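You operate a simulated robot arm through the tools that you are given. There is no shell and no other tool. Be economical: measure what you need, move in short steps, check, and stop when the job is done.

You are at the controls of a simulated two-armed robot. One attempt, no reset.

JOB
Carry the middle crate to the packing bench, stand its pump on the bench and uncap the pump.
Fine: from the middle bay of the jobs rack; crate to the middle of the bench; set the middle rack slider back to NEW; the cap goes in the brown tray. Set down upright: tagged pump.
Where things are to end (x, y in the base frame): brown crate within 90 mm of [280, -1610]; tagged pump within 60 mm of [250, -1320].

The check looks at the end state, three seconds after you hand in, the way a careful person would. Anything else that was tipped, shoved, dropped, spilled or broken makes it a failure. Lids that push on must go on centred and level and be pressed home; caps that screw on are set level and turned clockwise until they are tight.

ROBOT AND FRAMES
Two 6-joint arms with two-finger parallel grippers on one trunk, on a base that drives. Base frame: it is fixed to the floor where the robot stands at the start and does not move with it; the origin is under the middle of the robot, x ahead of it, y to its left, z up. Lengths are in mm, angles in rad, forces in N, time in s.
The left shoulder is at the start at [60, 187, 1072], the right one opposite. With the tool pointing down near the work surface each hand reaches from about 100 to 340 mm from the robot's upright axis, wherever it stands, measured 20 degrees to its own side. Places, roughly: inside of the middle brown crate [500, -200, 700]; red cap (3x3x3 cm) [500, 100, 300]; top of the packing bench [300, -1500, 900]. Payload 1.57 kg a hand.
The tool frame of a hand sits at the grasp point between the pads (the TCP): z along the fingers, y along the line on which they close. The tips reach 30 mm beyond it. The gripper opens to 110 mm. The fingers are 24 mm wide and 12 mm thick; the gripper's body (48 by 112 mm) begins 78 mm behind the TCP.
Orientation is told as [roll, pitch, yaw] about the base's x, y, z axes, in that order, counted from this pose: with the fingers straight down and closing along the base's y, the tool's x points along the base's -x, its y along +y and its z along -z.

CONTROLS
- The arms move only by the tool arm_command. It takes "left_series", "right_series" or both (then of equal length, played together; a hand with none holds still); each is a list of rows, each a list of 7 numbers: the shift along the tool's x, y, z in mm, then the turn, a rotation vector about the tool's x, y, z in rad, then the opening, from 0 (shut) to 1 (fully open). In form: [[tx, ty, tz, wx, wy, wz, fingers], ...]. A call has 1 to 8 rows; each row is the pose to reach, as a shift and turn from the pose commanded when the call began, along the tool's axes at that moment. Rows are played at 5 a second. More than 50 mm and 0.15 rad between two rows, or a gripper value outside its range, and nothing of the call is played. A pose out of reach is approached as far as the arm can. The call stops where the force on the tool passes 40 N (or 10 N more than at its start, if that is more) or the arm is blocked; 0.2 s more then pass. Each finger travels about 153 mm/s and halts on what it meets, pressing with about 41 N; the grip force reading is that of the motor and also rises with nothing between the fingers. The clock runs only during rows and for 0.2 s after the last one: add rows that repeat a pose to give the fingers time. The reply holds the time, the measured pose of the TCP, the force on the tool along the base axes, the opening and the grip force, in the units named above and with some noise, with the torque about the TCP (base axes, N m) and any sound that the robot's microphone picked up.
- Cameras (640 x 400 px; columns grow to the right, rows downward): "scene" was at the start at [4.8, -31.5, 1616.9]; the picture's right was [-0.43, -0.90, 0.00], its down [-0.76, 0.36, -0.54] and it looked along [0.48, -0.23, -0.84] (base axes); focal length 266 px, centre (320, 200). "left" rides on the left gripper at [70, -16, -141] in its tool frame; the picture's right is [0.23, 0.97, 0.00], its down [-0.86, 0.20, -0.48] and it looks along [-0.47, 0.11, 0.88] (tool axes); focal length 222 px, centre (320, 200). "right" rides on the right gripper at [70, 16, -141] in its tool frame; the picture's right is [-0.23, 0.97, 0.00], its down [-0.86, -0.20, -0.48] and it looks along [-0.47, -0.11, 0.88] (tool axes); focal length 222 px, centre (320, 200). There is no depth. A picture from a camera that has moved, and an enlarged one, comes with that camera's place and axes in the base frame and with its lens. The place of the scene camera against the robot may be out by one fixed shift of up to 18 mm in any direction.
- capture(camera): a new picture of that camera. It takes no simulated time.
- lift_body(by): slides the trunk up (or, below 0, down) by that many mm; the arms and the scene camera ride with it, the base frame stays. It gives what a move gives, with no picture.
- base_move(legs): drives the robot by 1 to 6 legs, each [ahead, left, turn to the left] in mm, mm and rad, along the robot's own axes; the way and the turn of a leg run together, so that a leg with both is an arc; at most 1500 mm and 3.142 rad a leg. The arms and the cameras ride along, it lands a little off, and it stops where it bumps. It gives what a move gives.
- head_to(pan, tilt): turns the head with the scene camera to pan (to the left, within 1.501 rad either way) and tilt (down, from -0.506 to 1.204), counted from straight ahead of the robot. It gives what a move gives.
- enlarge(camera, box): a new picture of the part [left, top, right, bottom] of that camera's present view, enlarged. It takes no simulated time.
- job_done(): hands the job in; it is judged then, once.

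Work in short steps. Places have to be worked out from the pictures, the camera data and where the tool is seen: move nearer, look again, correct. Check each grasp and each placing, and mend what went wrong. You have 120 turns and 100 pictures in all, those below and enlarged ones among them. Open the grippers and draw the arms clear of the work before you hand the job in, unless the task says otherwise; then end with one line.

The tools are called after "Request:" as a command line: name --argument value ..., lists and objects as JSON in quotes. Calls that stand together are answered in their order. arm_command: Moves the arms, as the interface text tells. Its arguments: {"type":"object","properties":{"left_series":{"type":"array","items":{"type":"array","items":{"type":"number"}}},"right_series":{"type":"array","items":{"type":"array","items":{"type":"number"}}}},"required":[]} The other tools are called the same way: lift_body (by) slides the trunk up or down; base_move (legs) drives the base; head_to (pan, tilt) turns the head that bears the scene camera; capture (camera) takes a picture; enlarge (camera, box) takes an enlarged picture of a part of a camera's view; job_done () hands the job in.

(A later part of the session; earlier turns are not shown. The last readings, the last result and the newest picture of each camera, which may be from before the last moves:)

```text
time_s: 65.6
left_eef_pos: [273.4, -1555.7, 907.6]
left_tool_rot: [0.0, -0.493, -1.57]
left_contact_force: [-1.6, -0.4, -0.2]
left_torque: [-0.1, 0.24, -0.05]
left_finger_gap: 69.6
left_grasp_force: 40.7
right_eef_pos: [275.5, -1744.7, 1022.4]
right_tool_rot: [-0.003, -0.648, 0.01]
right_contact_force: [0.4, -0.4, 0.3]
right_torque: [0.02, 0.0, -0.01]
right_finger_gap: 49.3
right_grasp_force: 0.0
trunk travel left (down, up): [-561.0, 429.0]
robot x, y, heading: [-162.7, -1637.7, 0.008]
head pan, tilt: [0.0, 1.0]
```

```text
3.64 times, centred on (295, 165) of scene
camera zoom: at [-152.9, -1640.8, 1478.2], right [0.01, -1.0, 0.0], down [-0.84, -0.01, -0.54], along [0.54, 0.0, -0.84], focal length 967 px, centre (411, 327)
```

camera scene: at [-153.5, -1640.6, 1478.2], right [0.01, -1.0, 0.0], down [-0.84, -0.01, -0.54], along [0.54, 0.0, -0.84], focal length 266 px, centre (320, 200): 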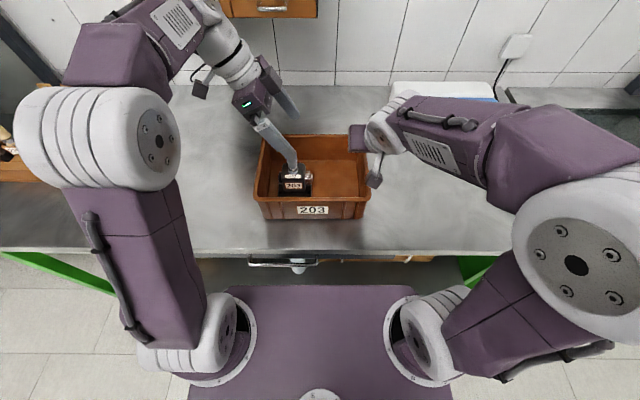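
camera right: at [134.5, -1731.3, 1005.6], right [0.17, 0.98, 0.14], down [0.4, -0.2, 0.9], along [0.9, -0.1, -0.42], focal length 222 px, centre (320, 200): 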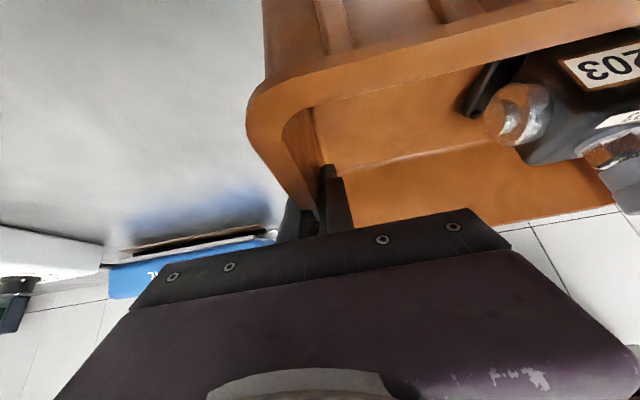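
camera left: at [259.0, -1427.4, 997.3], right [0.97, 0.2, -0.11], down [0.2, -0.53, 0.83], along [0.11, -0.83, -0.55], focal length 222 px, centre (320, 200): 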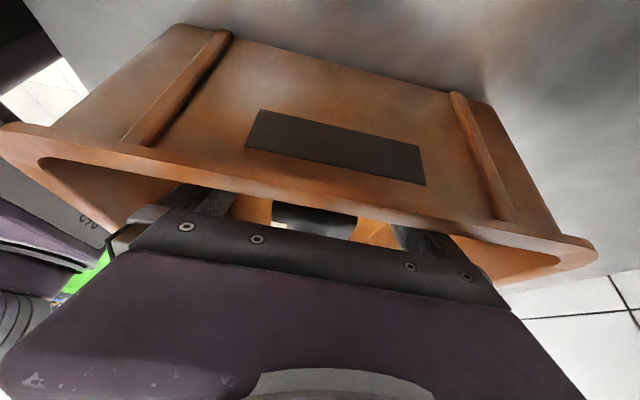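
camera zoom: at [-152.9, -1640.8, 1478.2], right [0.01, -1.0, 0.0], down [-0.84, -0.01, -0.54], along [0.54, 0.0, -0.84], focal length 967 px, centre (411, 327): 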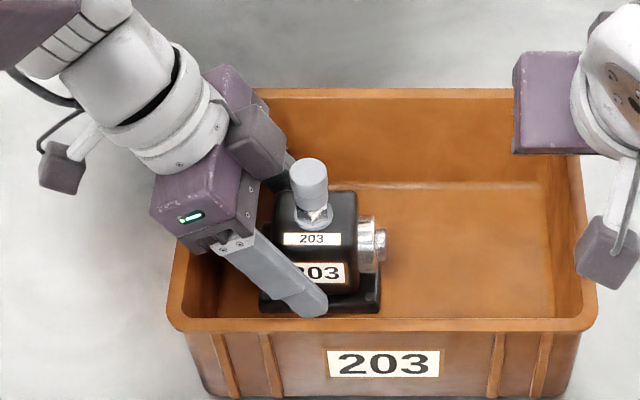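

Gripped at 70 mm. I lift 25 mm with the trunk and check.

Request:
lift_body --by 25

Request:
enlarge --camera "scene" --box '[240, 110, 350, 220]'

```text
time_s: 66.3
left_eef_pos: [274.5, -1556.0, 932.3]
left_tool_rot: [-0.001, -0.492, -1.57]
left_contact_force: [-0.4, -0.1, -10.6]
left_torque: [0.11, 0.0, 0.02]
left_finger_gap: 69.7
left_grasp_force: 40.8
right_eef_pos: [276.4, -1745.6, 1046.8]
right_tool_rot: [-0.002, -0.645, 0.007]
right_contact_force: [-0.3, -0.6, -0.7]
right_torque: [-0.03, -0.03, 0.02]
right_finger_gap: 49.5
right_grasp_force: 0.0
trunk travel left (down, up): [-586.0, 404.0]
robot x, y, heading: [-165.8, -1638.8, 0.011]
head pan, tilt: [0.0, 1.0]
```

```text
3.64 times, centred on (295, 165) of scene
camera zoom: at [-151.4, -1640.6, 1503.2], right [0.01, -1.0, 0.0], down [-0.84, -0.01, -0.54], along [0.54, 0.0, -0.84], focal length 967 px, centre (411, 327)
```

zoom: 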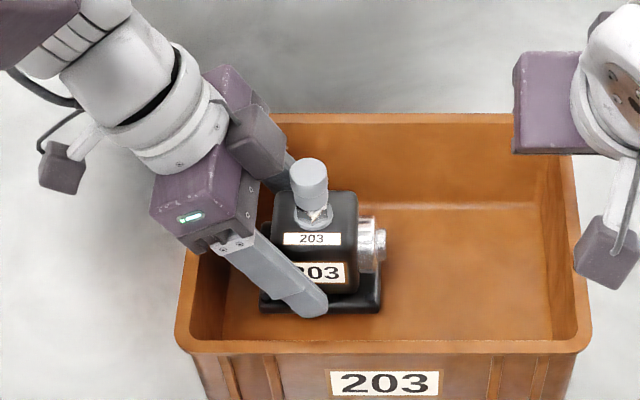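

Pump hangs steady (~10.6 N). I raise 110 mm more and drive 245 mm to the left.

Request:
lift_body --by 112

Request:
base_move --legs '[[0, 245, -0.01]]'

Request:
capture --camera "scene"

```text
time_s: 67.7
left_eef_pos: [274.2, -1555.1, 1043.6]
left_tool_rot: [-0.002, -0.493, -1.573]
left_contact_force: [-0.3, -0.3, -9.7]
left_torque: [0.14, 0.03, 0.01]
left_finger_gap: 69.9
left_grasp_force: 41.1
right_eef_pos: [275.9, -1746.3, 1159.2]
right_tool_rot: [-0.003, -0.648, 0.009]
right_contact_force: [-0.2, -0.8, -0.4]
right_torque: [0.01, 0.02, 0.0]
right_finger_gap: 49.5
right_grasp_force: 0.0
trunk travel left (down, up): [-698.0, 292.0]
robot x, y, heading: [-165.7, -1642.4, 0.003]
head pan, tilt: [0.0, 1.0]
```

```text
time_s: 69.5
left_eef_pos: [275.5, -1314.8, 1044.2]
left_tool_rot: [-0.001, -0.49, -1.586]
left_contact_force: [0.5, 0.2, -9.9]
left_torque: [0.17, 0.02, 0.0]
left_finger_gap: 69.5
left_grasp_force: 41.1
right_eef_pos: [273.5, -1504.8, 1159.8]
right_tool_rot: [0.0, -0.648, -0.008]
right_contact_force: [0.2, 0.4, -0.1]
right_torque: [0.0, 0.01, 0.0]
right_finger_gap: 49.5
right_grasp_force: 0.1
trunk travel left (down, up): [-698.0, 292.0]
robot x, y, heading: [-168.5, -1387.9, -0.009]
head pan, tilt: [0.0, 1.0]
```

```text
33 pictures are left
camera scene: at [-151.8, -1393.6, 1615.2], right [-0.01, -1.0, 0.0], down [-0.84, 0.01, -0.54], along [0.54, 0.0, -0.84], focal length 266 px, centre (320, 200)
```

scene: 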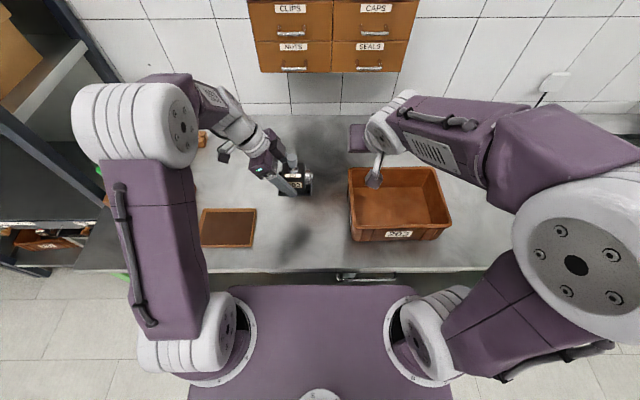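

Pump is over about (275,-1325). I lower 130 mm, then in small steps.

Request:
lift_body --by -130

Request:
lift_body --by -6

Request:
lift_body --by -4

Request:
lift_body --by -3

```text
time_s: 71.1
left_eef_pos: [275.0, -1314.1, 913.5]
left_tool_rot: [-0.001, -0.493, -1.587]
left_contact_force: [-0.4, 0.3, -9.8]
left_torque: [0.13, -0.02, -0.02]
left_finger_gap: 69.9
left_grasp_force: 40.9
right_eef_pos: [273.9, -1505.3, 1030.0]
right_tool_rot: [-0.002, -0.647, -0.008]
right_contact_force: [0.5, -0.3, 0.2]
right_torque: [-0.02, 0.02, -0.01]
right_finger_gap: 49.4
right_grasp_force: 0.0
trunk travel left (down, up): [-568.0, 422.0]
robot x, y, heading: [-166.9, -1391.7, -0.015]
head pan, tilt: [0.0, 1.0]
```

```text
time_s: 71.7
left_eef_pos: [276.6, -1313.6, 907.4]
left_tool_rot: [-0.002, -0.491, -1.587]
left_contact_force: [0.3, 0.2, -10.3]
left_torque: [0.13, 0.02, 0.0]
left_finger_gap: 69.6
left_grasp_force: 41.3
right_eef_pos: [274.6, -1504.5, 1023.9]
right_tool_rot: [0.0, -0.648, -0.007]
right_contact_force: [-0.1, -0.2, -0.6]
right_torque: [-0.03, 0.0, 0.02]
right_finger_gap: 49.5
right_grasp_force: 0.1
trunk travel left (down, up): [-562.0, 428.0]
robot x, y, heading: [-161.6, -1390.0, -0.008]
head pan, tilt: [0.0, 1.0]
```

```text
time_s: 72.2
left_eef_pos: [276.5, -1314.3, 903.6]
left_tool_rot: [-0.001, -0.494, -1.588]
left_contact_force: [0.1, 0.3, -9.4]
left_torque: [0.16, 0.03, 0.0]
left_finger_gap: 69.7
left_grasp_force: 40.0
right_eef_pos: [274.5, -1504.1, 1019.0]
right_tool_rot: [-0.004, -0.647, -0.009]
right_contact_force: [-0.8, 0.1, -0.5]
right_torque: [0.02, -0.02, 0.01]
right_finger_gap: 49.4
right_grasp_force: 0.1
trunk travel left (down, up): [-558.0, 432.0]
robot x, y, heading: [-167.7, -1388.4, -0.01]
head pan, tilt: [0.0, 1.0]
```

```text
time_s: 72.7
left_eef_pos: [275.0, -1313.8, 903.0]
left_tool_rot: [0.001, -0.493, -1.586]
left_contact_force: [0.0, 1.8, 4.9]
left_torque: [0.34, 0.49, 0.02]
left_finger_gap: 69.6
left_grasp_force: 41.1
right_eef_pos: [274.2, -1505.6, 1016.5]
right_tool_rot: [-0.001, -0.645, -0.007]
right_contact_force: [0.2, -0.1, -0.1]
right_torque: [0.0, -0.01, 0.01]
right_finger_gap: 49.6
right_grasp_force: 0.0
trunk travel left (down, up): [-555.0, 435.0]
robot x, y, heading: [-163.7, -1389.6, -0.013]
head pan, tilt: [0.0, 1.0]
```

Pump stands on the bench at about (275,-1324), still held. For uncapping, the right hand must come over it: I first bring the right hand back, vertical, and start yawing it +90°.

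Request:
arm_command --right_series '[[9, -12, -22, 0, 0.13, 0, 0.5], [18, -24, -44, 0, 0.26, 0, 0.5], [27, -36, -66, 0, 0.39, 0, 0.5], [36, -48, -88, 0, 0.52, 0, 0.5], [44, -60, -108, 0, 0.648, 0, 0.5], [44, -60, -108, 0, 0.648, 0, 0.5]]'

Request:
arm_command --right_series '[[0, 0, 0, 0, 0, -0.15, 0.5], [0, 0, 0, 0, 0, -0.3, 0.5], [0, 0, 0, 0, 0, -0.45, 0.5], [0, 0, 0, 0, 0, -0.6, 0.5], [0, 0, 0, 0, 0, -0.75, 0.5], [0, 0, 0, 0, 0, -0.9, 0.5], [0, 0, 0, 0, 0, -1.05, 0.5], [0, 0, 0, 0, 0, -1.2, 0.5]]'

Request:
capture --camera "scene"

```text
time_s: 74.1
left_eef_pos: [275.7, -1314.3, 901.4]
left_tool_rot: [0.003, -0.492, -1.588]
left_contact_force: [8.3, 2.4, 17.5]
left_torque: [-0.37, 0.05, 0.22]
left_finger_gap: 69.5
left_grasp_force: 40.9
right_eef_pos: [171.6, -1564.9, 1078.4]
right_tool_rot: [0.001, -0.001, -0.008]
right_contact_force: [0.4, -0.1, 0.6]
right_torque: [0.02, 0.02, -0.02]
right_finger_gap: 55.1
right_grasp_force: 0.1
trunk travel left (down, up): [-555.0, 435.0]
robot x, y, heading: [-166.2, -1392.0, 0.001]
head pan, tilt: [0.0, 1.0]
```

```text
time_s: 75.9
left_eef_pos: [275.8, -1313.3, 901.5]
left_tool_rot: [-0.001, -0.493, -1.588]
left_contact_force: [13.5, 2.6, 25.4]
left_torque: [-0.13, -0.51, 0.17]
left_finger_gap: 69.7
left_grasp_force: 40.6
right_eef_pos: [171.8, -1565.6, 1076.5]
right_tool_rot: [0.001, 0.0, 1.197]
right_contact_force: [0.1, 0.0, 0.0]
right_torque: [0.02, 0.0, 0.01]
right_finger_gap: 55.0
right_grasp_force: 0.1
trunk travel left (down, up): [-555.0, 435.0]
robot x, y, heading: [-164.0, -1393.5, -0.01]
head pan, tilt: [0.0, 1.0]
```

```text
32 pictures are left
camera scene: at [-153.6, -1392.5, 1472.3], right [-0.01, -1.0, 0.0], down [-0.84, 0.01, -0.54], along [0.54, 0.0, -0.84], focal length 266 px, centre (320, 200)
```

scene: 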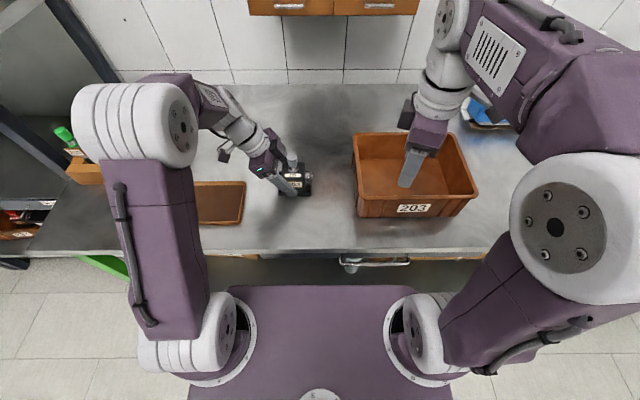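

I finish the right yaw, lift the pump 15 mm, and shift it relative to the robot (-60,-90) with the left arm, so that a base shift of (+60,+90) brings it back within reach of both hands.

Request:
lift_body --by 16

Request:
arm_command --left_series '[[-20, -15, 11, 0, 0, 0, 0.1], [-40, -30, 21.5, 0, 0, 0, 0.1], [-60, -45, 32, 0, 0, 0, 0.1], [-79, -60, 42.5, 0, 0, 0, 0.1], [-79, -60, 42.5, 0, 0, 0, 0.1]]' --right_series '[[0, -8, 0, 0, 0, -0.12, 0.5], [0, -16, 0, 0, 0, -0.25, 0.5], [0, -16, 0, 0, 0, -0.375, 0.5], [0, -16, 0, 0, 0, -0.375, 0.5], [0, -16, 0, 0, 0, -0.375, 0.5]]'

Request:
base_move --legs '[[0, 90, 0], [60, 0, 0]]'

Request:
capture --camera "scene"

```text
time_s: 76.5
left_eef_pos: [274.3, -1313.4, 916.2]
left_tool_rot: [-0.004, -0.49, -1.587]
left_contact_force: [-0.1, 0.0, -10.9]
left_torque: [0.13, 0.02, 0.01]
left_finger_gap: 69.8
left_grasp_force: 40.9
right_eef_pos: [172.9, -1563.8, 1091.5]
right_tool_rot: [0.0, 0.001, 1.192]
right_contact_force: [-0.2, -0.8, 0.3]
right_torque: [-0.01, 0.0, -0.01]
right_finger_gap: 55.0
right_grasp_force: 0.1
trunk travel left (down, up): [-571.0, 419.0]
robot x, y, heading: [-164.0, -1392.6, -0.005]
head pan, tilt: [0.0, 1.0]
```

```text
time_s: 77.7
left_eef_pos: [215.8, -1400.9, 916.7]
left_tool_rot: [-0.001, -0.493, -1.586]
left_contact_force: [0.4, 0.8, -10.3]
left_torque: [0.17, 0.0, -0.01]
left_finger_gap: 70.0
left_grasp_force: 40.8
right_eef_pos: [187.6, -1569.7, 1092.1]
right_tool_rot: [0.001, 0.001, 1.566]
right_contact_force: [0.4, -0.8, 0.4]
right_torque: [0.03, 0.02, 0.0]
right_finger_gap: 55.1
right_grasp_force: 0.0
trunk travel left (down, up): [-571.0, 419.0]
robot x, y, heading: [-164.3, -1391.6, -0.01]
head pan, tilt: [0.0, 1.0]
```

```text
time_s: 79.4
left_eef_pos: [274.4, -1311.7, 917.0]
left_tool_rot: [-0.001, -0.493, -1.587]
left_contact_force: [-0.7, 0.3, -9.9]
left_torque: [0.13, 0.01, 0.02]
left_finger_gap: 69.7
left_grasp_force: 40.6
right_eef_pos: [247.2, -1479.8, 1093.4]
right_tool_rot: [0.003, 0.001, 1.566]
right_contact_force: [0.0, 0.1, 0.0]
right_torque: [0.02, 0.04, 0.03]
right_finger_gap: 55.0
right_grasp_force: 0.1
trunk travel left (down, up): [-571.0, 419.0]
robot x, y, heading: [-105.5, -1301.9, -0.009]
head pan, tilt: [0.0, 1.0]
```

```text
31 pictures are left
camera scene: at [-91.7, -1301.5, 1488.2], right [-0.01, -1.0, 0.0], down [-0.84, 0.01, -0.54], along [0.54, -0.01, -0.84], focal length 266 px, centre (320, 200)
```

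scene: 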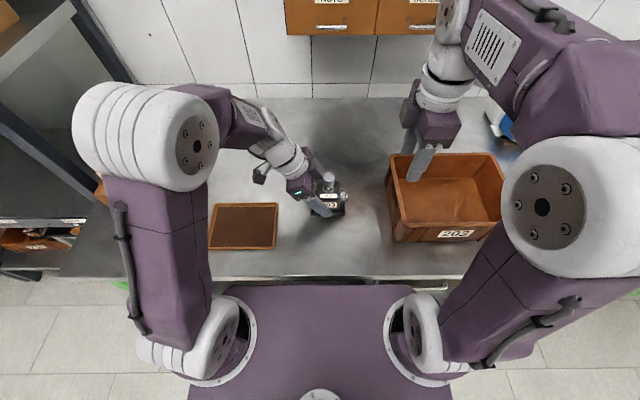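

Everything moved as intended. I lower the pump back onto the bench.

Request:
lift_body --by -11

Request:
lift_body --by -3

Request:
capture --camera "right"

Request:
enlarge --camera "scene" --box '[260, 130, 400, 240]'

```text
time_s: 80.0
left_eef_pos: [275.7, -1310.1, 904.8]
left_tool_rot: [-0.001, -0.49, -1.587]
left_contact_force: [0.3, 0.2, -9.5]
left_torque: [0.16, 0.02, -0.01]
left_finger_gap: 69.6
left_grasp_force: 41.1
right_eef_pos: [248.1, -1479.3, 1081.7]
right_tool_rot: [0.003, 0.002, 1.565]
right_contact_force: [-0.2, -1.0, 0.5]
right_torque: [0.0, 0.04, -0.03]
right_finger_gap: 55.2
right_grasp_force: 0.0
trunk travel left (down, up): [-560.0, 430.0]
robot x, y, heading: [-102.2, -1303.2, -0.009]
head pan, tilt: [0.0, 1.0]
```

```text
time_s: 80.5
left_eef_pos: [275.6, -1310.4, 902.0]
left_tool_rot: [-0.003, -0.491, -1.586]
left_contact_force: [-0.3, 0.4, -10.4]
left_torque: [0.13, -0.02, -0.01]
left_finger_gap: 69.7
left_grasp_force: 40.7
right_eef_pos: [247.3, -1479.2, 1077.8]
right_tool_rot: [0.002, 0.0, 1.565]
right_contact_force: [0.0, -0.3, 0.2]
right_torque: [0.02, 0.03, 0.02]
right_finger_gap: 55.1
right_grasp_force: 0.2
trunk travel left (down, up): [-557.0, 433.0]
robot x, y, heading: [-106.3, -1297.0, -0.008]
head pan, tilt: [0.0, 1.0]
```

```text
30 pictures are left
camera right: at [231.1, -1550.2, 1219.2], right [-0.97, 0.23, 0.0], down [0.2, 0.85, 0.48], along [0.11, 0.46, -0.88], focal length 222 px, centre (320, 200)
```

right: 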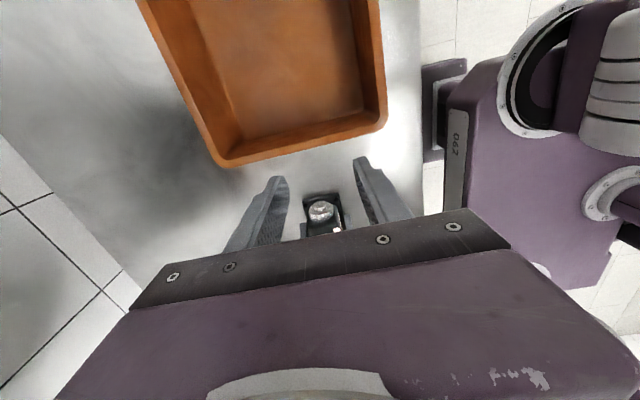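

```text
3.64 times, centred on (330, 185) of scene
camera zoom: at [-91.6, -1302.1, 1474.2], right [-0.01, -1.0, 0.0], down [-0.84, 0.01, -0.54], along [0.54, 0.0, -0.84], focal length 967 px, centre (284, 254)
```

zoom: 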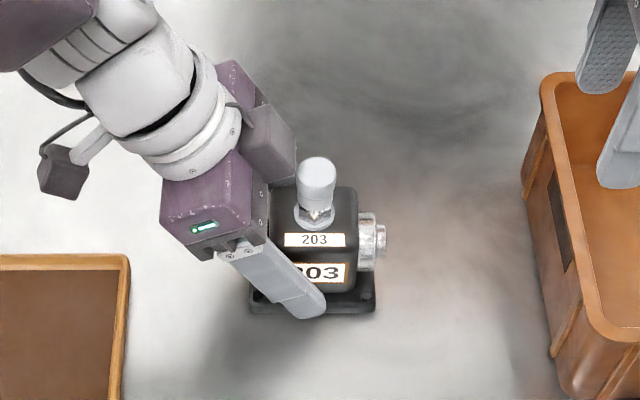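

Nearly down. I lower 2 mm more, and bring the right hand above the cap at height.

Request:
lift_body --by -2

Request:
arm_command --right_series '[[-40, -7, 0, 0, 0, 0, 0.5], [-80, -14, 0, 0, 0, 0, 0.5], [-120, -20, 0, 0, 0, 0, 0.5], [-158, -27, 0, 0, 0, 0, 0.5], [-158, -27, 0, 0, 0, 0, 0.5]]'

Request:
capture --camera "right"

Request:
enlarge --camera "scene" --box '[240, 80, 420, 240]'

```text
time_s: 81.0
left_eef_pos: [275.0, -1312.5, 902.4]
left_tool_rot: [0.0, -0.493, -1.588]
left_contact_force: [0.5, 1.7, 7.7]
left_torque: [0.75, 0.53, -0.09]
left_finger_gap: 69.8
left_grasp_force: 41.2
right_eef_pos: [246.4, -1480.1, 1078.0]
right_tool_rot: [-0.002, 0.002, 1.565]
right_contact_force: [-0.5, -0.6, -0.4]
right_torque: [0.0, -0.04, -0.01]
right_finger_gap: 55.3
right_grasp_force: 0.0
trunk travel left (down, up): [-555.0, 435.0]
robot x, y, heading: [-106.0, -1303.2, -0.01]
head pan, tilt: [0.0, 1.0]
```

```text
time_s: 82.2
left_eef_pos: [273.4, -1311.7, 901.5]
left_tool_rot: [0.002, -0.491, -1.587]
left_contact_force: [5.4, 0.1, 18.2]
left_torque: [-0.8, 0.04, -0.07]
left_finger_gap: 69.6
left_grasp_force: 41.0
right_eef_pos: [272.6, -1323.3, 1076.1]
right_tool_rot: [0.0, 0.002, 1.567]
right_contact_force: [0.4, 0.6, -0.3]
right_torque: [0.01, 0.03, 0.03]
right_finger_gap: 55.1
right_grasp_force: 0.0
trunk travel left (down, up): [-555.0, 435.0]
robot x, y, heading: [-108.8, -1300.3, -0.004]
head pan, tilt: [0.0, 1.0]
```

```text
28 pictures are left
camera right: at [255.9, -1392.6, 1217.2], right [-0.97, 0.23, 0.0], down [0.2, 0.85, 0.48], along [0.11, 0.46, -0.88], focal length 222 px, centre (320, 200)
```

right: 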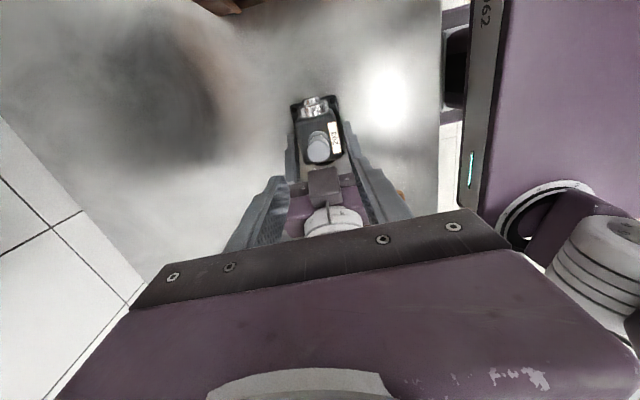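

```text
2.50 times, centred on (330, 160) of scene
camera zoom: at [-93.8, -1301.8, 1472.3], right [-0.01, -1.0, 0.0], down [-0.84, 0.01, -0.54], along [0.54, -0.01, -0.84], focal length 665 px, centre (295, 300)
```

zoom: 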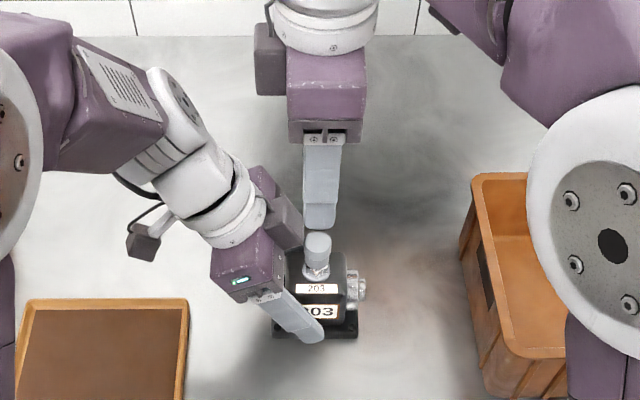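

Cap is near (275,-1326,977). I trim the right hand, narrow its opening and descend to just around the cap top.

Request:
arm_command --right_series '[[2, -2, 0, 0, 0, 0, 0.42], [2, -2, 40, 0, 0, 0, 0.42], [2, -2, 74, 0, 0, 0, 0.42], [2, -2, 74, 0, 0, 0, 0.42]]'

Request:
enlarge --camera "right" --box '[200, 80, 440, 240]'

Request:
enlarge --camera "scene" --box '[270, 120, 400, 220]'

```text
time_s: 83.2
left_eef_pos: [274.6, -1311.6, 903.1]
left_tool_rot: [0.0, -0.491, -1.589]
left_contact_force: [9.0, -0.4, 24.2]
left_torque: [-0.55, -0.22, 0.12]
left_finger_gap: 69.7
left_grasp_force: 40.8
right_eef_pos: [276.7, -1326.3, 1003.7]
right_tool_rot: [0.0, 0.002, 1.565]
right_contact_force: [1.0, -0.2, 0.4]
right_torque: [-0.03, -0.01, -0.02]
right_finger_gap: 46.3
right_grasp_force: 0.2
trunk travel left (down, up): [-555.0, 435.0]
robot x, y, heading: [-106.8, -1297.0, -0.006]
head pan, tilt: [0.0, 1.0]
```

```text
2.50 times, centred on (320, 160) of right
camera zoom: at [259.7, -1395.8, 1144.7], right [-0.97, 0.23, 0.0], down [0.2, 0.85, 0.48], along [0.11, 0.46, -0.88], focal length 555 px, centre (320, 300)
```

zoom: 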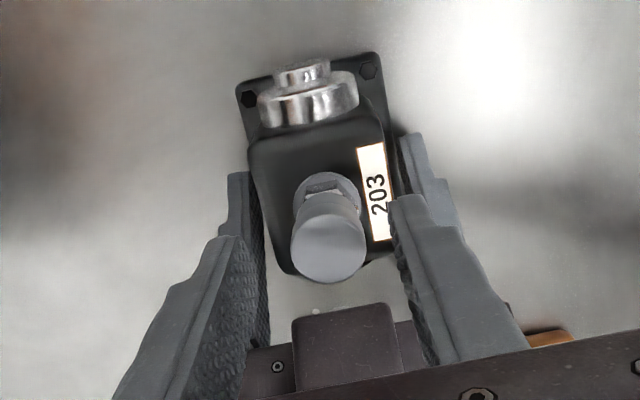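

```text
4.00 times, centred on (335, 170) of scene
camera zoom: at [-93.9, -1302.0, 1472.3], right [-0.01, -1.0, 0.0], down [-0.84, 0.01, -0.54], along [0.54, 0.0, -0.84], focal length 1064 px, centre (260, 320)
```

zoom: 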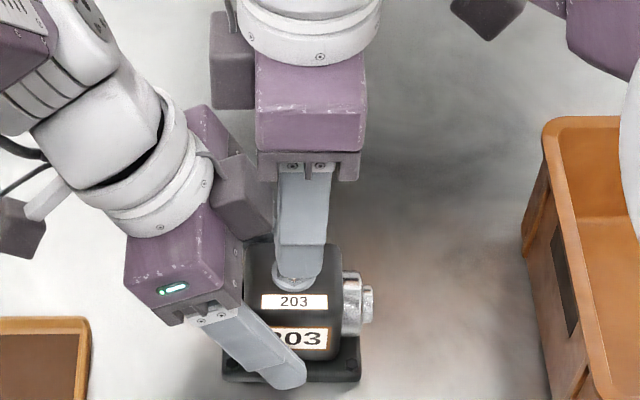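

The cap is well between the right fingers with clearance to the left palm. I descend 24 mm and close gently on the cap.

Request:
arm_command --right_series '[[0, 2, 12, 0, 0, 0, 0.42], [0, 2, 24, 0, 0, 0, 0.42], [0, 2, 24, 0, 0, 0, 0.3], [0, 2, 24, 0, 0, 0, 0.2], [0, 2, 24, 0, 0, 0, 0.1], [0, 2, 24, 0, 0, 0, 0.1]]'

Request:
enlarge --camera "right" --box '[200, 80, 440, 240]'

Request:
enlarge --camera "scene" --box '[270, 120, 400, 220]'

```text
time_s: 84.6
left_eef_pos: [273.2, -1311.0, 902.6]
left_tool_rot: [-0.001, -0.493, -1.59]
left_contact_force: [7.6, -0.3, 31.6]
left_torque: [0.12, -0.17, 0.09]
left_finger_gap: 69.7
left_grasp_force: 41.2
right_eef_pos: [273.5, -1324.2, 980.3]
right_tool_rot: [-0.002, 0.0, 1.566]
right_contact_force: [5.7, -0.1, -0.3]
right_torque: [0.03, -0.22, 0.0]
right_finger_gap: 23.3
right_grasp_force: 35.9
trunk travel left (down, up): [-555.0, 435.0]
robot x, y, heading: [-102.8, -1301.9, -0.009]
head pan, tilt: [0.0, 1.0]
```

```text
2.50 times, centred on (320, 160) of right
camera zoom: at [257.0, -1394.8, 1120.4], right [-0.97, 0.23, 0.0], down [0.2, 0.85, 0.48], along [0.11, 0.46, -0.88], focal length 555 px, centre (320, 300)
```

zoom: 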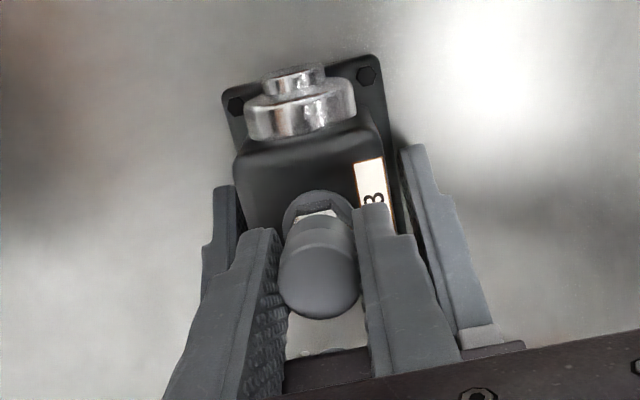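

```text
4.00 times, centred on (335, 170) of scene
camera zoom: at [-93.6, -1302.0, 1472.3], right [-0.01, -1.0, 0.0], down [-0.84, 0.01, -0.54], along [0.54, 0.0, -0.84], focal length 1064 px, centre (260, 320)
```

zoom: 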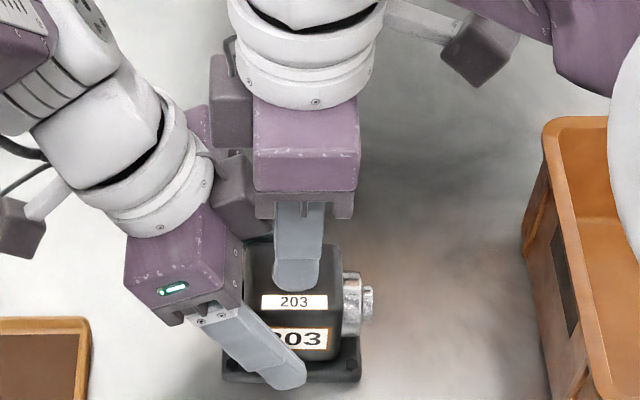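

The cap is gripped (23 mm). I relax the left hand's downward push a bit and twist the cap counter-clockwise, watching torque and lift.

Request:
arm_command --left_series '[[-0.4, 0, -0.8, 0, 0, 0, 0.1], [-0.6, 0, -1.2, 0, 0, 0, 0.1], [-0.6, 0, -1.2, 0, 0, 0, 0.1], [-0.6, 0, -1.2, 0, 0, 0, 0.1], [-0.6, 0, -1.2, 0, 0, 0, 0.1]]' --right_series '[[0, 0, 0, 0, 0, 0, 0], [0, 0, 0, 0, 0, -0.12, 0], [0, 0, 0, 0, 0, -0.24, 0], [0, 0, 0, 0, 0, -0.36, 0], [0, 0, 0, 0, 0, -0.48, 0]]'

Request:
enlarge --camera "right" --box '[200, 80, 440, 240]'

```text
time_s: 85.5
left_eef_pos: [271.9, -1311.3, 901.8]
left_tool_rot: [0.001, -0.487, -1.594]
left_contact_force: [-5.8, -1.1, 2.4]
left_torque: [-0.47, -2.17, 0.13]
left_finger_gap: 69.5
left_grasp_force: 41.2
right_eef_pos: [276.2, -1327.3, 979.3]
right_tool_rot: [-0.004, 0.007, 1.832]
right_contact_force: [6.2, -2.2, 5.1]
right_torque: [0.25, 1.23, -0.45]
right_finger_gap: 23.1
right_grasp_force: 35.9
trunk travel left (down, up): [-555.0, 435.0]
robot x, y, heading: [-106.1, -1301.5, -0.012]
head pan, tilt: [0.0, 1.0]
heard: snap
stopped in row 4 (right hand): the force on the tool passed its limit at 45 N (the readings are from after the stop); the commanded pose is now the measured one
```

```text
2.50 times, centred on (320, 160) of right
camera zoom: at [276.5, -1399.4, 1120.9], right [-1.0, -0.03, -0.01], down [-0.03, 0.88, 0.47], along [-0.01, 0.47, -0.88], focal length 555 px, centre (320, 300)
```

zoom: 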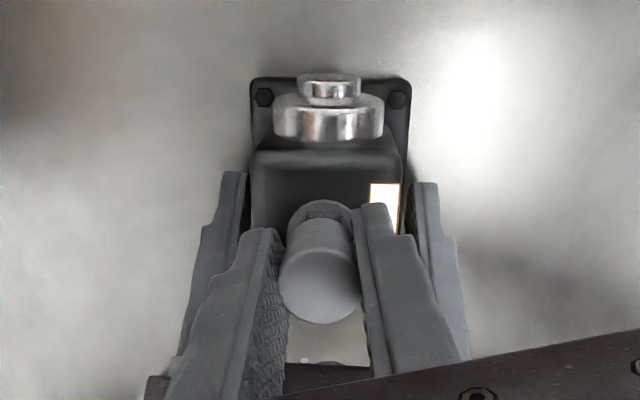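

A snap was heard; the cap may have let go. I now pull gently upward in small steps.

Request:
arm_command --right_series '[[0, 0, -2, 0, 0, 0, 0], [0, 0, -4, 0, 0, 0, 0], [0, 0, -6, 0, 0, 0, 0], [0, 0, -8, 0, 0, 0, 0]]'

Request:
enlarge --camera "right" --box '[200, 80, 440, 240]'

Request:
enlarge --camera "scene" --box '[270, 120, 400, 220]'

```text
time_s: 86.5
left_eef_pos: [271.6, -1311.7, 901.3]
left_tool_rot: [-0.006, -0.49, -1.591]
left_contact_force: [-13.2, -4.9, 14.6]
left_torque: [-0.42, -2.46, -0.1]
left_finger_gap: 70.1
left_grasp_force: 41.2
right_eef_pos: [276.7, -1327.8, 988.8]
right_tool_rot: [-0.007, 0.008, 1.832]
right_contact_force: [17.2, 0.9, -8.2]
right_torque: [-0.15, 0.27, -0.26]
right_finger_gap: 22.1
right_grasp_force: 34.6
trunk travel left (down, up): [-555.0, 435.0]
robot x, y, heading: [-106.9, -1299.8, -0.011]
head pan, tilt: [0.0, 1.0]
```

```text
2.50 times, centred on (320, 160) of right
camera zoom: at [277.6, -1399.6, 1129.1], right [-1.0, -0.03, -0.01], down [-0.03, 0.88, 0.47], along [-0.01, 0.47, -0.88], focal length 555 px, centre (320, 300)
```

zoom: 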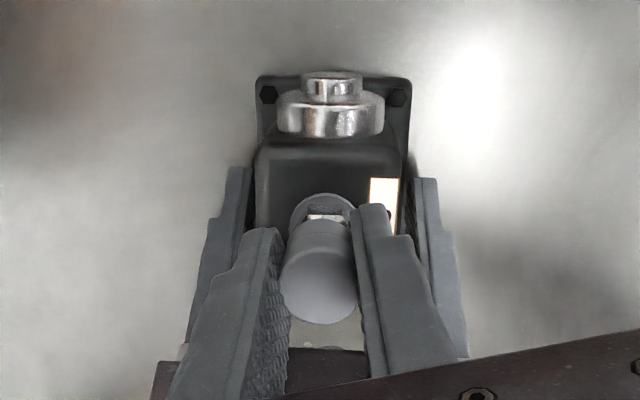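

```text
4.00 times, centred on (335, 170) of scene
camera zoom: at [-93.3, -1302.8, 1472.3], right [-0.01, -1.0, 0.0], down [-0.84, 0.01, -0.54], along [0.54, 0.0, -0.84], focal length 1064 px, centre (260, 320)
```

zoom: 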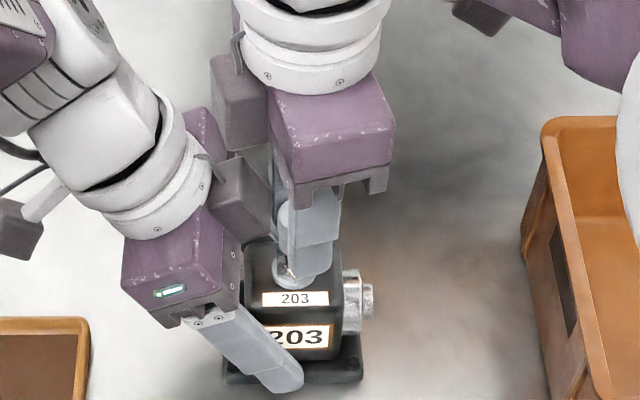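

Low vertical resistance; the cap seems to come along. I keep raising.

Request:
arm_command --right_series '[[0, 0, -6, 0, 0, 0, 0], [0, 0, -12, 0, 0, 0, 0], [0, 0, -18, 0, 0, 0, 0], [0, 0, -26, 0, 0, 0, 0], [0, 0, -26, 0, 0, 0, 0]]'

Request:
enlarge --camera "right" --box '[200, 80, 440, 240]'

Request:
enlarge --camera "scene" --box '[270, 120, 400, 220]'

```text
time_s: 87.7
left_eef_pos: [271.9, -1310.4, 901.7]
left_tool_rot: [-0.004, -0.485, -1.592]
left_contact_force: [-0.2, 0.3, -5.2]
left_torque: [0.3, -0.16, 0.02]
left_finger_gap: 69.9
left_grasp_force: 41.1
right_eef_pos: [275.8, -1327.4, 1012.3]
right_tool_rot: [-0.004, 0.006, 1.836]
right_contact_force: [0.3, -0.1, -0.5]
right_torque: [-0.03, -0.01, -0.01]
right_finger_gap: 21.6
right_grasp_force: 34.2
trunk travel left (down, up): [-555.0, 435.0]
robot x, y, heading: [-104.6, -1302.2, -0.014]
head pan, tilt: [0.0, 1.0]
```

```text
2.50 times, centred on (320, 160) of right
camera zoom: at [276.8, -1399.0, 1154.1], right [-1.0, -0.03, 0.0], down [-0.03, 0.88, 0.47], along [-0.01, 0.47, -0.88], focal length 555 px, centre (320, 300)
```

zoom: 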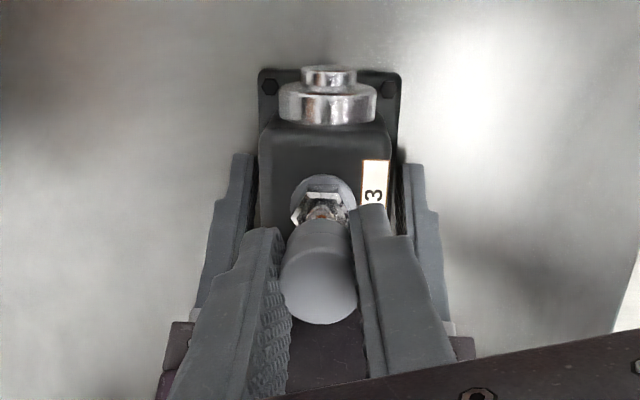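

```text
4.00 times, centred on (335, 170) of scene
camera zoom: at [-92.8, -1302.2, 1472.1], right [-0.01, -1.0, 0.0], down [-0.84, 0.01, -0.54], along [0.54, 0.0, -0.84], focal length 1064 px, centre (260, 320)
```

zoom: 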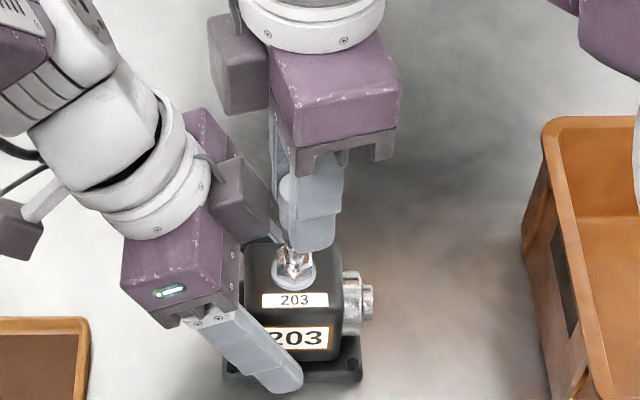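

The cap is off and held by the right hand; the fitting on the pump looks intact. I raise the right hand, settle the pump by 1.5 mm and release it with the left, backing out along its own axis.

Request:
arm_command --left_series '[[0.4, 0, 0.7, 0, 0, 0, 0.1], [0.7, 0, 1.3, 0, 0, 0, 0.1], [0.7, 0, 1.3, 0, 0, 0, 0.1]]' --right_series '[[0, 0, -30, 0, 0, 0, 0], [0, 0, -60, 0, 0, 0, 0], [0, 0, -80, 0, 0, 0, 0]]'

Request:
arm_command --left_series '[[0, 0, 0, 0, 0, 0, 0.7], [0, 0, 0, 0, 0, 0, 0.9], [0, 0, 0, 0, 0, 0, 0.95], [0, 0, 0, 0, 0, 0, 0.95]]'

Request:
enlarge --camera "scene" --box '[240, 100, 420, 220]'

```text
time_s: 88.5
left_eef_pos: [272.4, -1310.4, 901.1]
left_tool_rot: [0.002, -0.488, -1.592]
left_contact_force: [1.6, 5.2, 7.5]
left_torque: [0.9, -0.65, 0.12]
left_finger_gap: 70.1
left_grasp_force: 41.0
right_eef_pos: [273.1, -1325.9, 1092.7]
right_tool_rot: [-0.003, 0.01, 1.835]
right_contact_force: [0.4, 0.7, -0.6]
right_torque: [0.04, 0.03, -0.03]
right_finger_gap: 21.7
right_grasp_force: 34.5
trunk travel left (down, up): [-555.0, 435.0]
robot x, y, heading: [-105.3, -1300.1, -0.009]
head pan, tilt: [0.0, 1.0]
```

```text
time_s: 89.5
left_eef_pos: [272.1, -1310.1, 899.6]
left_tool_rot: [-0.004, -0.489, -1.591]
left_contact_force: [0.3, 0.8, -1.4]
left_torque: [0.02, 0.0, 0.03]
left_finger_gap: 104.4
left_grasp_force: 0.1
right_eef_pos: [274.0, -1327.3, 1094.0]
right_tool_rot: [-0.003, 0.007, 1.833]
right_contact_force: [0.2, -0.8, -0.3]
right_torque: [-0.03, -0.03, 0.0]
right_finger_gap: 21.5
right_grasp_force: 34.6
trunk travel left (down, up): [-555.0, 435.0]
robot x, y, heading: [-105.2, -1302.6, -0.012]
head pan, tilt: [0.0, 1.0]
```

```text
3.33 times, centred on (330, 160) of scene
camera zoom: at [-93.2, -1302.1, 1472.2], right [-0.01, -1.0, 0.0], down [-0.84, 0.01, -0.54], along [0.54, -0.01, -0.84], focal length 887 px, centre (287, 333)
```

zoom: 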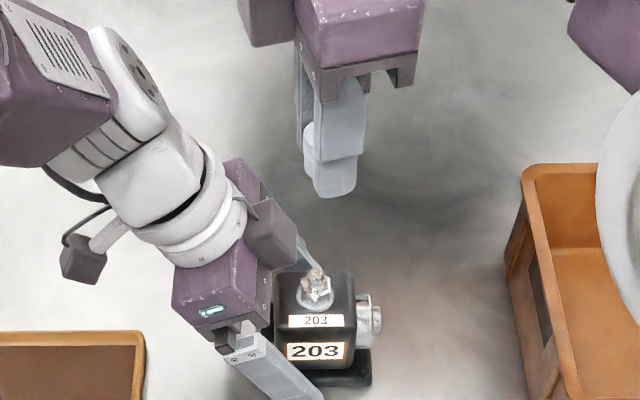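

Pump stands free. I back the left hand out up-left along its axis.

Request:
arm_command --left_series '[[0, 0, -30, 0, 0, 0, 0.95], [0, 0, -70, 0, 0, 0, 0.95], [0, 0, -110, 0, 0, 0, 0.95], [0, 0, -150, 0, 0, 0, 0.95]]'

Request:
lift_body --by 80

Request:
capture --camera "scene"

```text
time_s: 90.5
left_eef_pos: [272.8, -1241.1, 1032.9]
left_tool_rot: [-0.003, -0.488, -1.591]
left_contact_force: [-0.1, 0.3, 0.5]
left_torque: [0.01, -0.01, -0.01]
left_finger_gap: 104.6
left_grasp_force: 0.0
right_eef_pos: [272.5, -1329.1, 1092.7]
right_tool_rot: [-0.004, 0.009, 1.833]
right_contact_force: [0.8, 0.1, -1.1]
right_torque: [-0.01, -0.02, -0.03]
right_finger_gap: 22.4
right_grasp_force: 35.3
trunk travel left (down, up): [-555.0, 435.0]
robot x, y, heading: [-104.0, -1299.9, -0.005]
head pan, tilt: [0.0, 1.0]
```

```text
time_s: 91.7
left_eef_pos: [273.7, -1242.1, 1111.4]
left_tool_rot: [-0.004, -0.49, -1.592]
left_contact_force: [-0.2, -1.0, -0.4]
left_torque: [0.01, -0.02, 0.0]
left_finger_gap: 104.4
left_grasp_force: 0.0
right_eef_pos: [273.9, -1326.6, 1172.8]
right_tool_rot: [-0.004, 0.008, 1.834]
right_contact_force: [0.3, 0.3, 1.0]
right_torque: [0.0, 0.01, -0.03]
right_finger_gap: 22.2
right_grasp_force: 34.6
trunk travel left (down, up): [-635.0, 355.0]
robot x, y, heading: [-102.4, -1301.1, -0.01]
head pan, tilt: [0.0, 1.0]
```

```text
16 pictures are left
camera scene: at [-93.0, -1302.2, 1552.2], right [-0.01, -1.0, 0.0], down [-0.84, 0.01, -0.54], along [0.54, 0.0, -0.84], focal length 266 px, centre (320, 200)
```

scene: 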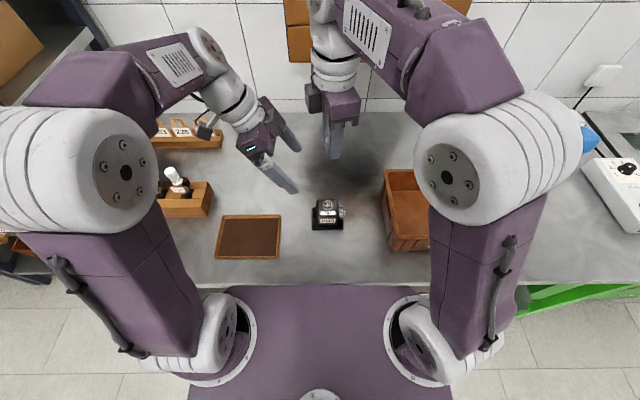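

Cap is secure in the right hand. Tray centre is about (230,-1106). I pull the left hand back and drive left 220 mm and back 40 mm so the cap comes above the tray.

Request:
arm_command --left_series '[[0, -40, 0, 0, 0, 0, 0.95], [0, -80, 0, 0, 0, 0, 0.95], [0, -110, 0, 0, 0, 0, 0.95]]'

Request:
base_move --legs '[[-40, 0, 0], [0, 221, 0]]'

Request:
capture --camera "scene"

```text
time_s: 92.5
left_eef_pos: [161.9, -1239.1, 1111.9]
left_tool_rot: [-0.003, -0.489, -1.59]
left_contact_force: [0.5, 0.2, 0.8]
left_torque: [-0.02, -0.01, 0.03]
left_finger_gap: 104.4
left_grasp_force: 0.0
right_eef_pos: [272.0, -1327.7, 1173.5]
right_tool_rot: [-0.004, 0.007, 1.834]
right_contact_force: [0.7, 0.7, -0.4]
right_torque: [-0.01, 0.01, 0.01]
right_finger_gap: 22.2
right_grasp_force: 34.9
trunk travel left (down, up): [-635.0, 355.0]
robot x, y, heading: [-104.0, -1303.7, -0.013]
head pan, tilt: [0.0, 1.0]
```

```text
time_s: 94.7
left_eef_pos: [126.8, -1015.5, 1111.4]
left_tool_rot: [-0.004, -0.491, -1.595]
left_contact_force: [0.0, 0.4, 0.5]
left_torque: [0.01, -0.01, 0.01]
left_finger_gap: 104.5
left_grasp_force: 0.0
right_eef_pos: [237.3, -1104.4, 1173.2]
right_tool_rot: [-0.004, 0.008, 1.827]
right_contact_force: [0.0, 0.5, -0.2]
right_torque: [-0.06, -0.01, 0.0]
right_finger_gap: 22.4
right_grasp_force: 35.1
trunk travel left (down, up): [-635.0, 355.0]
robot x, y, heading: [-140.1, -1075.1, -0.012]
head pan, tilt: [0.0, 1.0]
```

```text
15 pictures are left
camera scene: at [-130.8, -1078.8, 1552.2], right [-0.01, -1.0, 0.0], down [-0.84, 0.01, -0.54], along [0.54, -0.01, -0.84], focal length 266 px, centre (320, 200)
```

scene: 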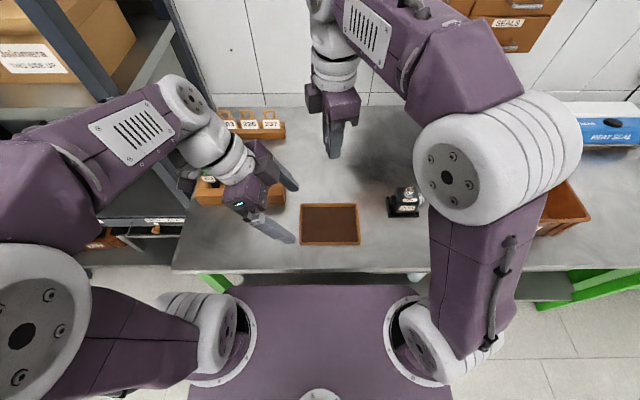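

The cap is above the tray (tray centre ≈(228,-1111)). I lower with the right arm only (left stays high above the bottles).

Request:
arm_command --right_series '[[5, 9, 30, 0, 0, 0, 0], [5, 9, 70, 0, 0, 0, 0], [5, 9, 110, 0, 0, 0, 0], [5, 9, 150, 0, 0, 0, 0], [5, 9, 190, 0, 0, 0, 0], [5, 9, 225, 0, 0, 0, 0], [5, 9, 250, 0, 0, 0, 0]]'

Request:
enlarge --camera "scene" --box '[270, 140, 400, 260]'

Request:
capture --camera "right"

```text
time_s: 96.3
left_eef_pos: [126.9, -1014.8, 1111.7]
left_tool_rot: [-0.004, -0.488, -1.596]
left_contact_force: [0.6, -0.9, 0.0]
left_torque: [0.04, -0.02, 0.0]
left_finger_gap: 104.6
left_grasp_force: 0.0
right_eef_pos: [231.1, -1111.9, 922.4]
right_tool_rot: [-0.002, 0.006, 1.829]
right_contact_force: [-1.0, 1.2, 0.1]
right_torque: [-0.02, -0.01, 0.02]
right_finger_gap: 22.1
right_grasp_force: 34.8
trunk travel left (down, up): [-635.0, 355.0]
robot x, y, heading: [-141.6, -1078.5, -0.01]
head pan, tilt: [0.0, 1.0]
```

```text
3.33 times, centred on (335, 200) of scene
camera zoom: at [-129.6, -1078.3, 1552.2], right [-0.01, -1.0, 0.0], down [-0.84, 0.01, -0.54], along [0.54, -0.01, -0.84], focal length 887 px, centre (270, 200)
```

zoom: 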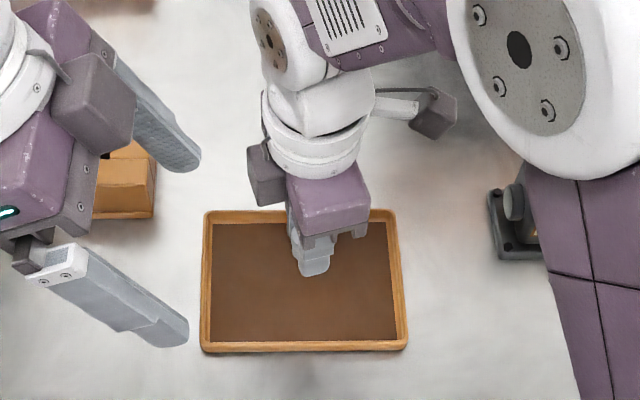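

```text
13 pictures are left
camera right: at [231.5, -1183.8, 1063.4], right [-1.0, -0.03, 0.0], down [-0.03, 0.88, 0.47], along [-0.01, 0.47, -0.88], focal length 222 px, centre (320, 200)
```

right: 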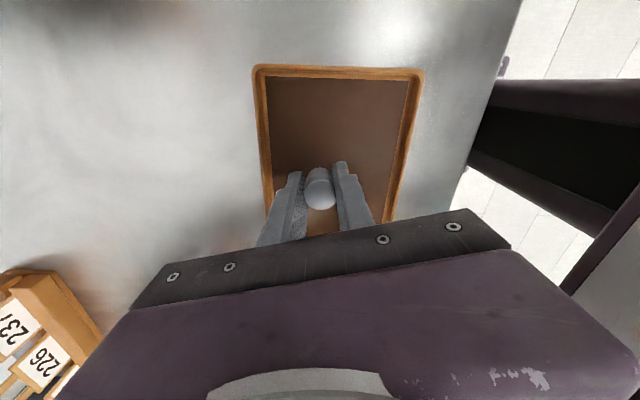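

Over the tray. I go down 34 mm and read the force.

Request:
arm_command --right_series '[[0, 0, 15, 0, 0, 0, 0], [0, 0, 26, 0, 0, 0, 0], [0, 0, 34, 0, 0, 0, 0], [0, 0, 34, 0, 0, 0, 0]]'

Request:
enlarge --camera "right" --box '[230, 60, 440, 230]'

```text
time_s: 97.1
left_eef_pos: [124.4, -1015.2, 1113.3]
left_tool_rot: [0.0, -0.489, -1.596]
left_contact_force: [-0.3, -0.4, -0.5]
left_torque: [0.01, -0.01, 0.01]
left_finger_gap: 104.6
left_grasp_force: 0.1
right_eef_pos: [230.5, -1112.8, 894.1]
right_tool_rot: [-0.008, 0.006, 1.828]
right_contact_force: [-8.4, -1.8, 22.4]
right_torque: [0.14, 0.69, 0.04]
right_finger_gap: 22.1
right_grasp_force: 35.4
trunk travel left (down, up): [-635.0, 355.0]
robot x, y, heading: [-143.0, -1076.1, -0.014]
head pan, tilt: [0.0, 1.0]
stopped in row 4 (right hand): the force on the tool passed its limit at 42 N (the readings are from after the stop); the commanded pose is now the measured one
```

```text
2.35 times, centred on (335, 145) of right
camera zoom: at [231.0, -1184.9, 1035.1], right [-1.0, -0.03, -0.01], down [-0.03, 0.88, 0.47], along [0.0, 0.47, -0.88], focal length 523 px, centre (285, 329)
```

zoom: 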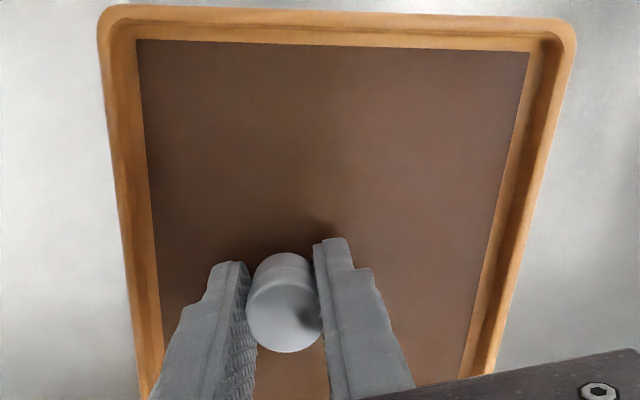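

The cap touches the tray floor. I relieve 1.5 mm, open gently and rise.

Request:
arm_command --right_series '[[0, 0, -1.5, 0, 0, 0, 0], [0, 0, -1.5, 0, 0, 0, 0.22], [0, 0, -1.5, 0, 0, 0, 0.3], [0, 0, -1.5, 0, 0, 0, 0.45], [0, 0, -1.5, 0, 0, 0, 0.45], [0, 0, -30, 0, 0, 0, 0.45], [0, 0, -75, 0, 0, 0, 0.45], [0, 0, -120, 0, 0, 0, 0.45]]'

Request:
capture --camera "right"

```text
time_s: 98.9
left_eef_pos: [126.3, -1016.5, 1112.2]
left_tool_rot: [-0.002, -0.489, -1.595]
left_contact_force: [0.5, 0.5, -0.1]
left_torque: [-0.03, -0.03, 0.03]
left_finger_gap: 104.4
left_grasp_force: 0.1
right_eef_pos: [229.3, -1114.8, 1012.9]
right_tool_rot: [-0.009, 0.007, 1.828]
right_contact_force: [-0.8, 0.2, -0.9]
right_torque: [0.0, -0.01, 0.0]
right_finger_gap: 49.4
right_grasp_force: 0.1
trunk travel left (down, up): [-635.0, 355.0]
robot x, y, heading: [-138.9, -1081.0, -0.013]
head pan, tilt: [0.0, 1.0]
```

```text
11 pictures are left
camera right: at [230.8, -1185.5, 1154.2], right [-1.0, -0.03, -0.01], down [-0.03, 0.88, 0.47], along [-0.01, 0.47, -0.88], focal length 222 px, centre (320, 200)
```

right: 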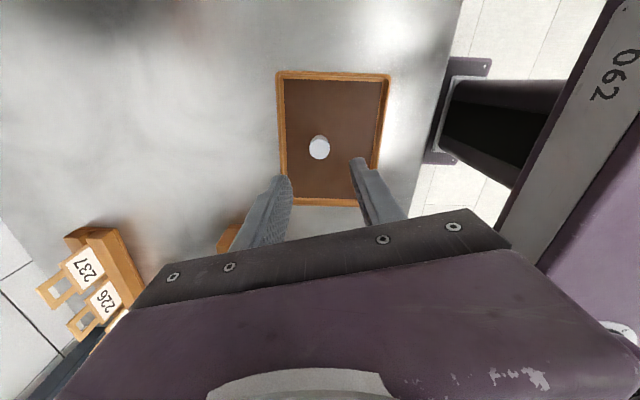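

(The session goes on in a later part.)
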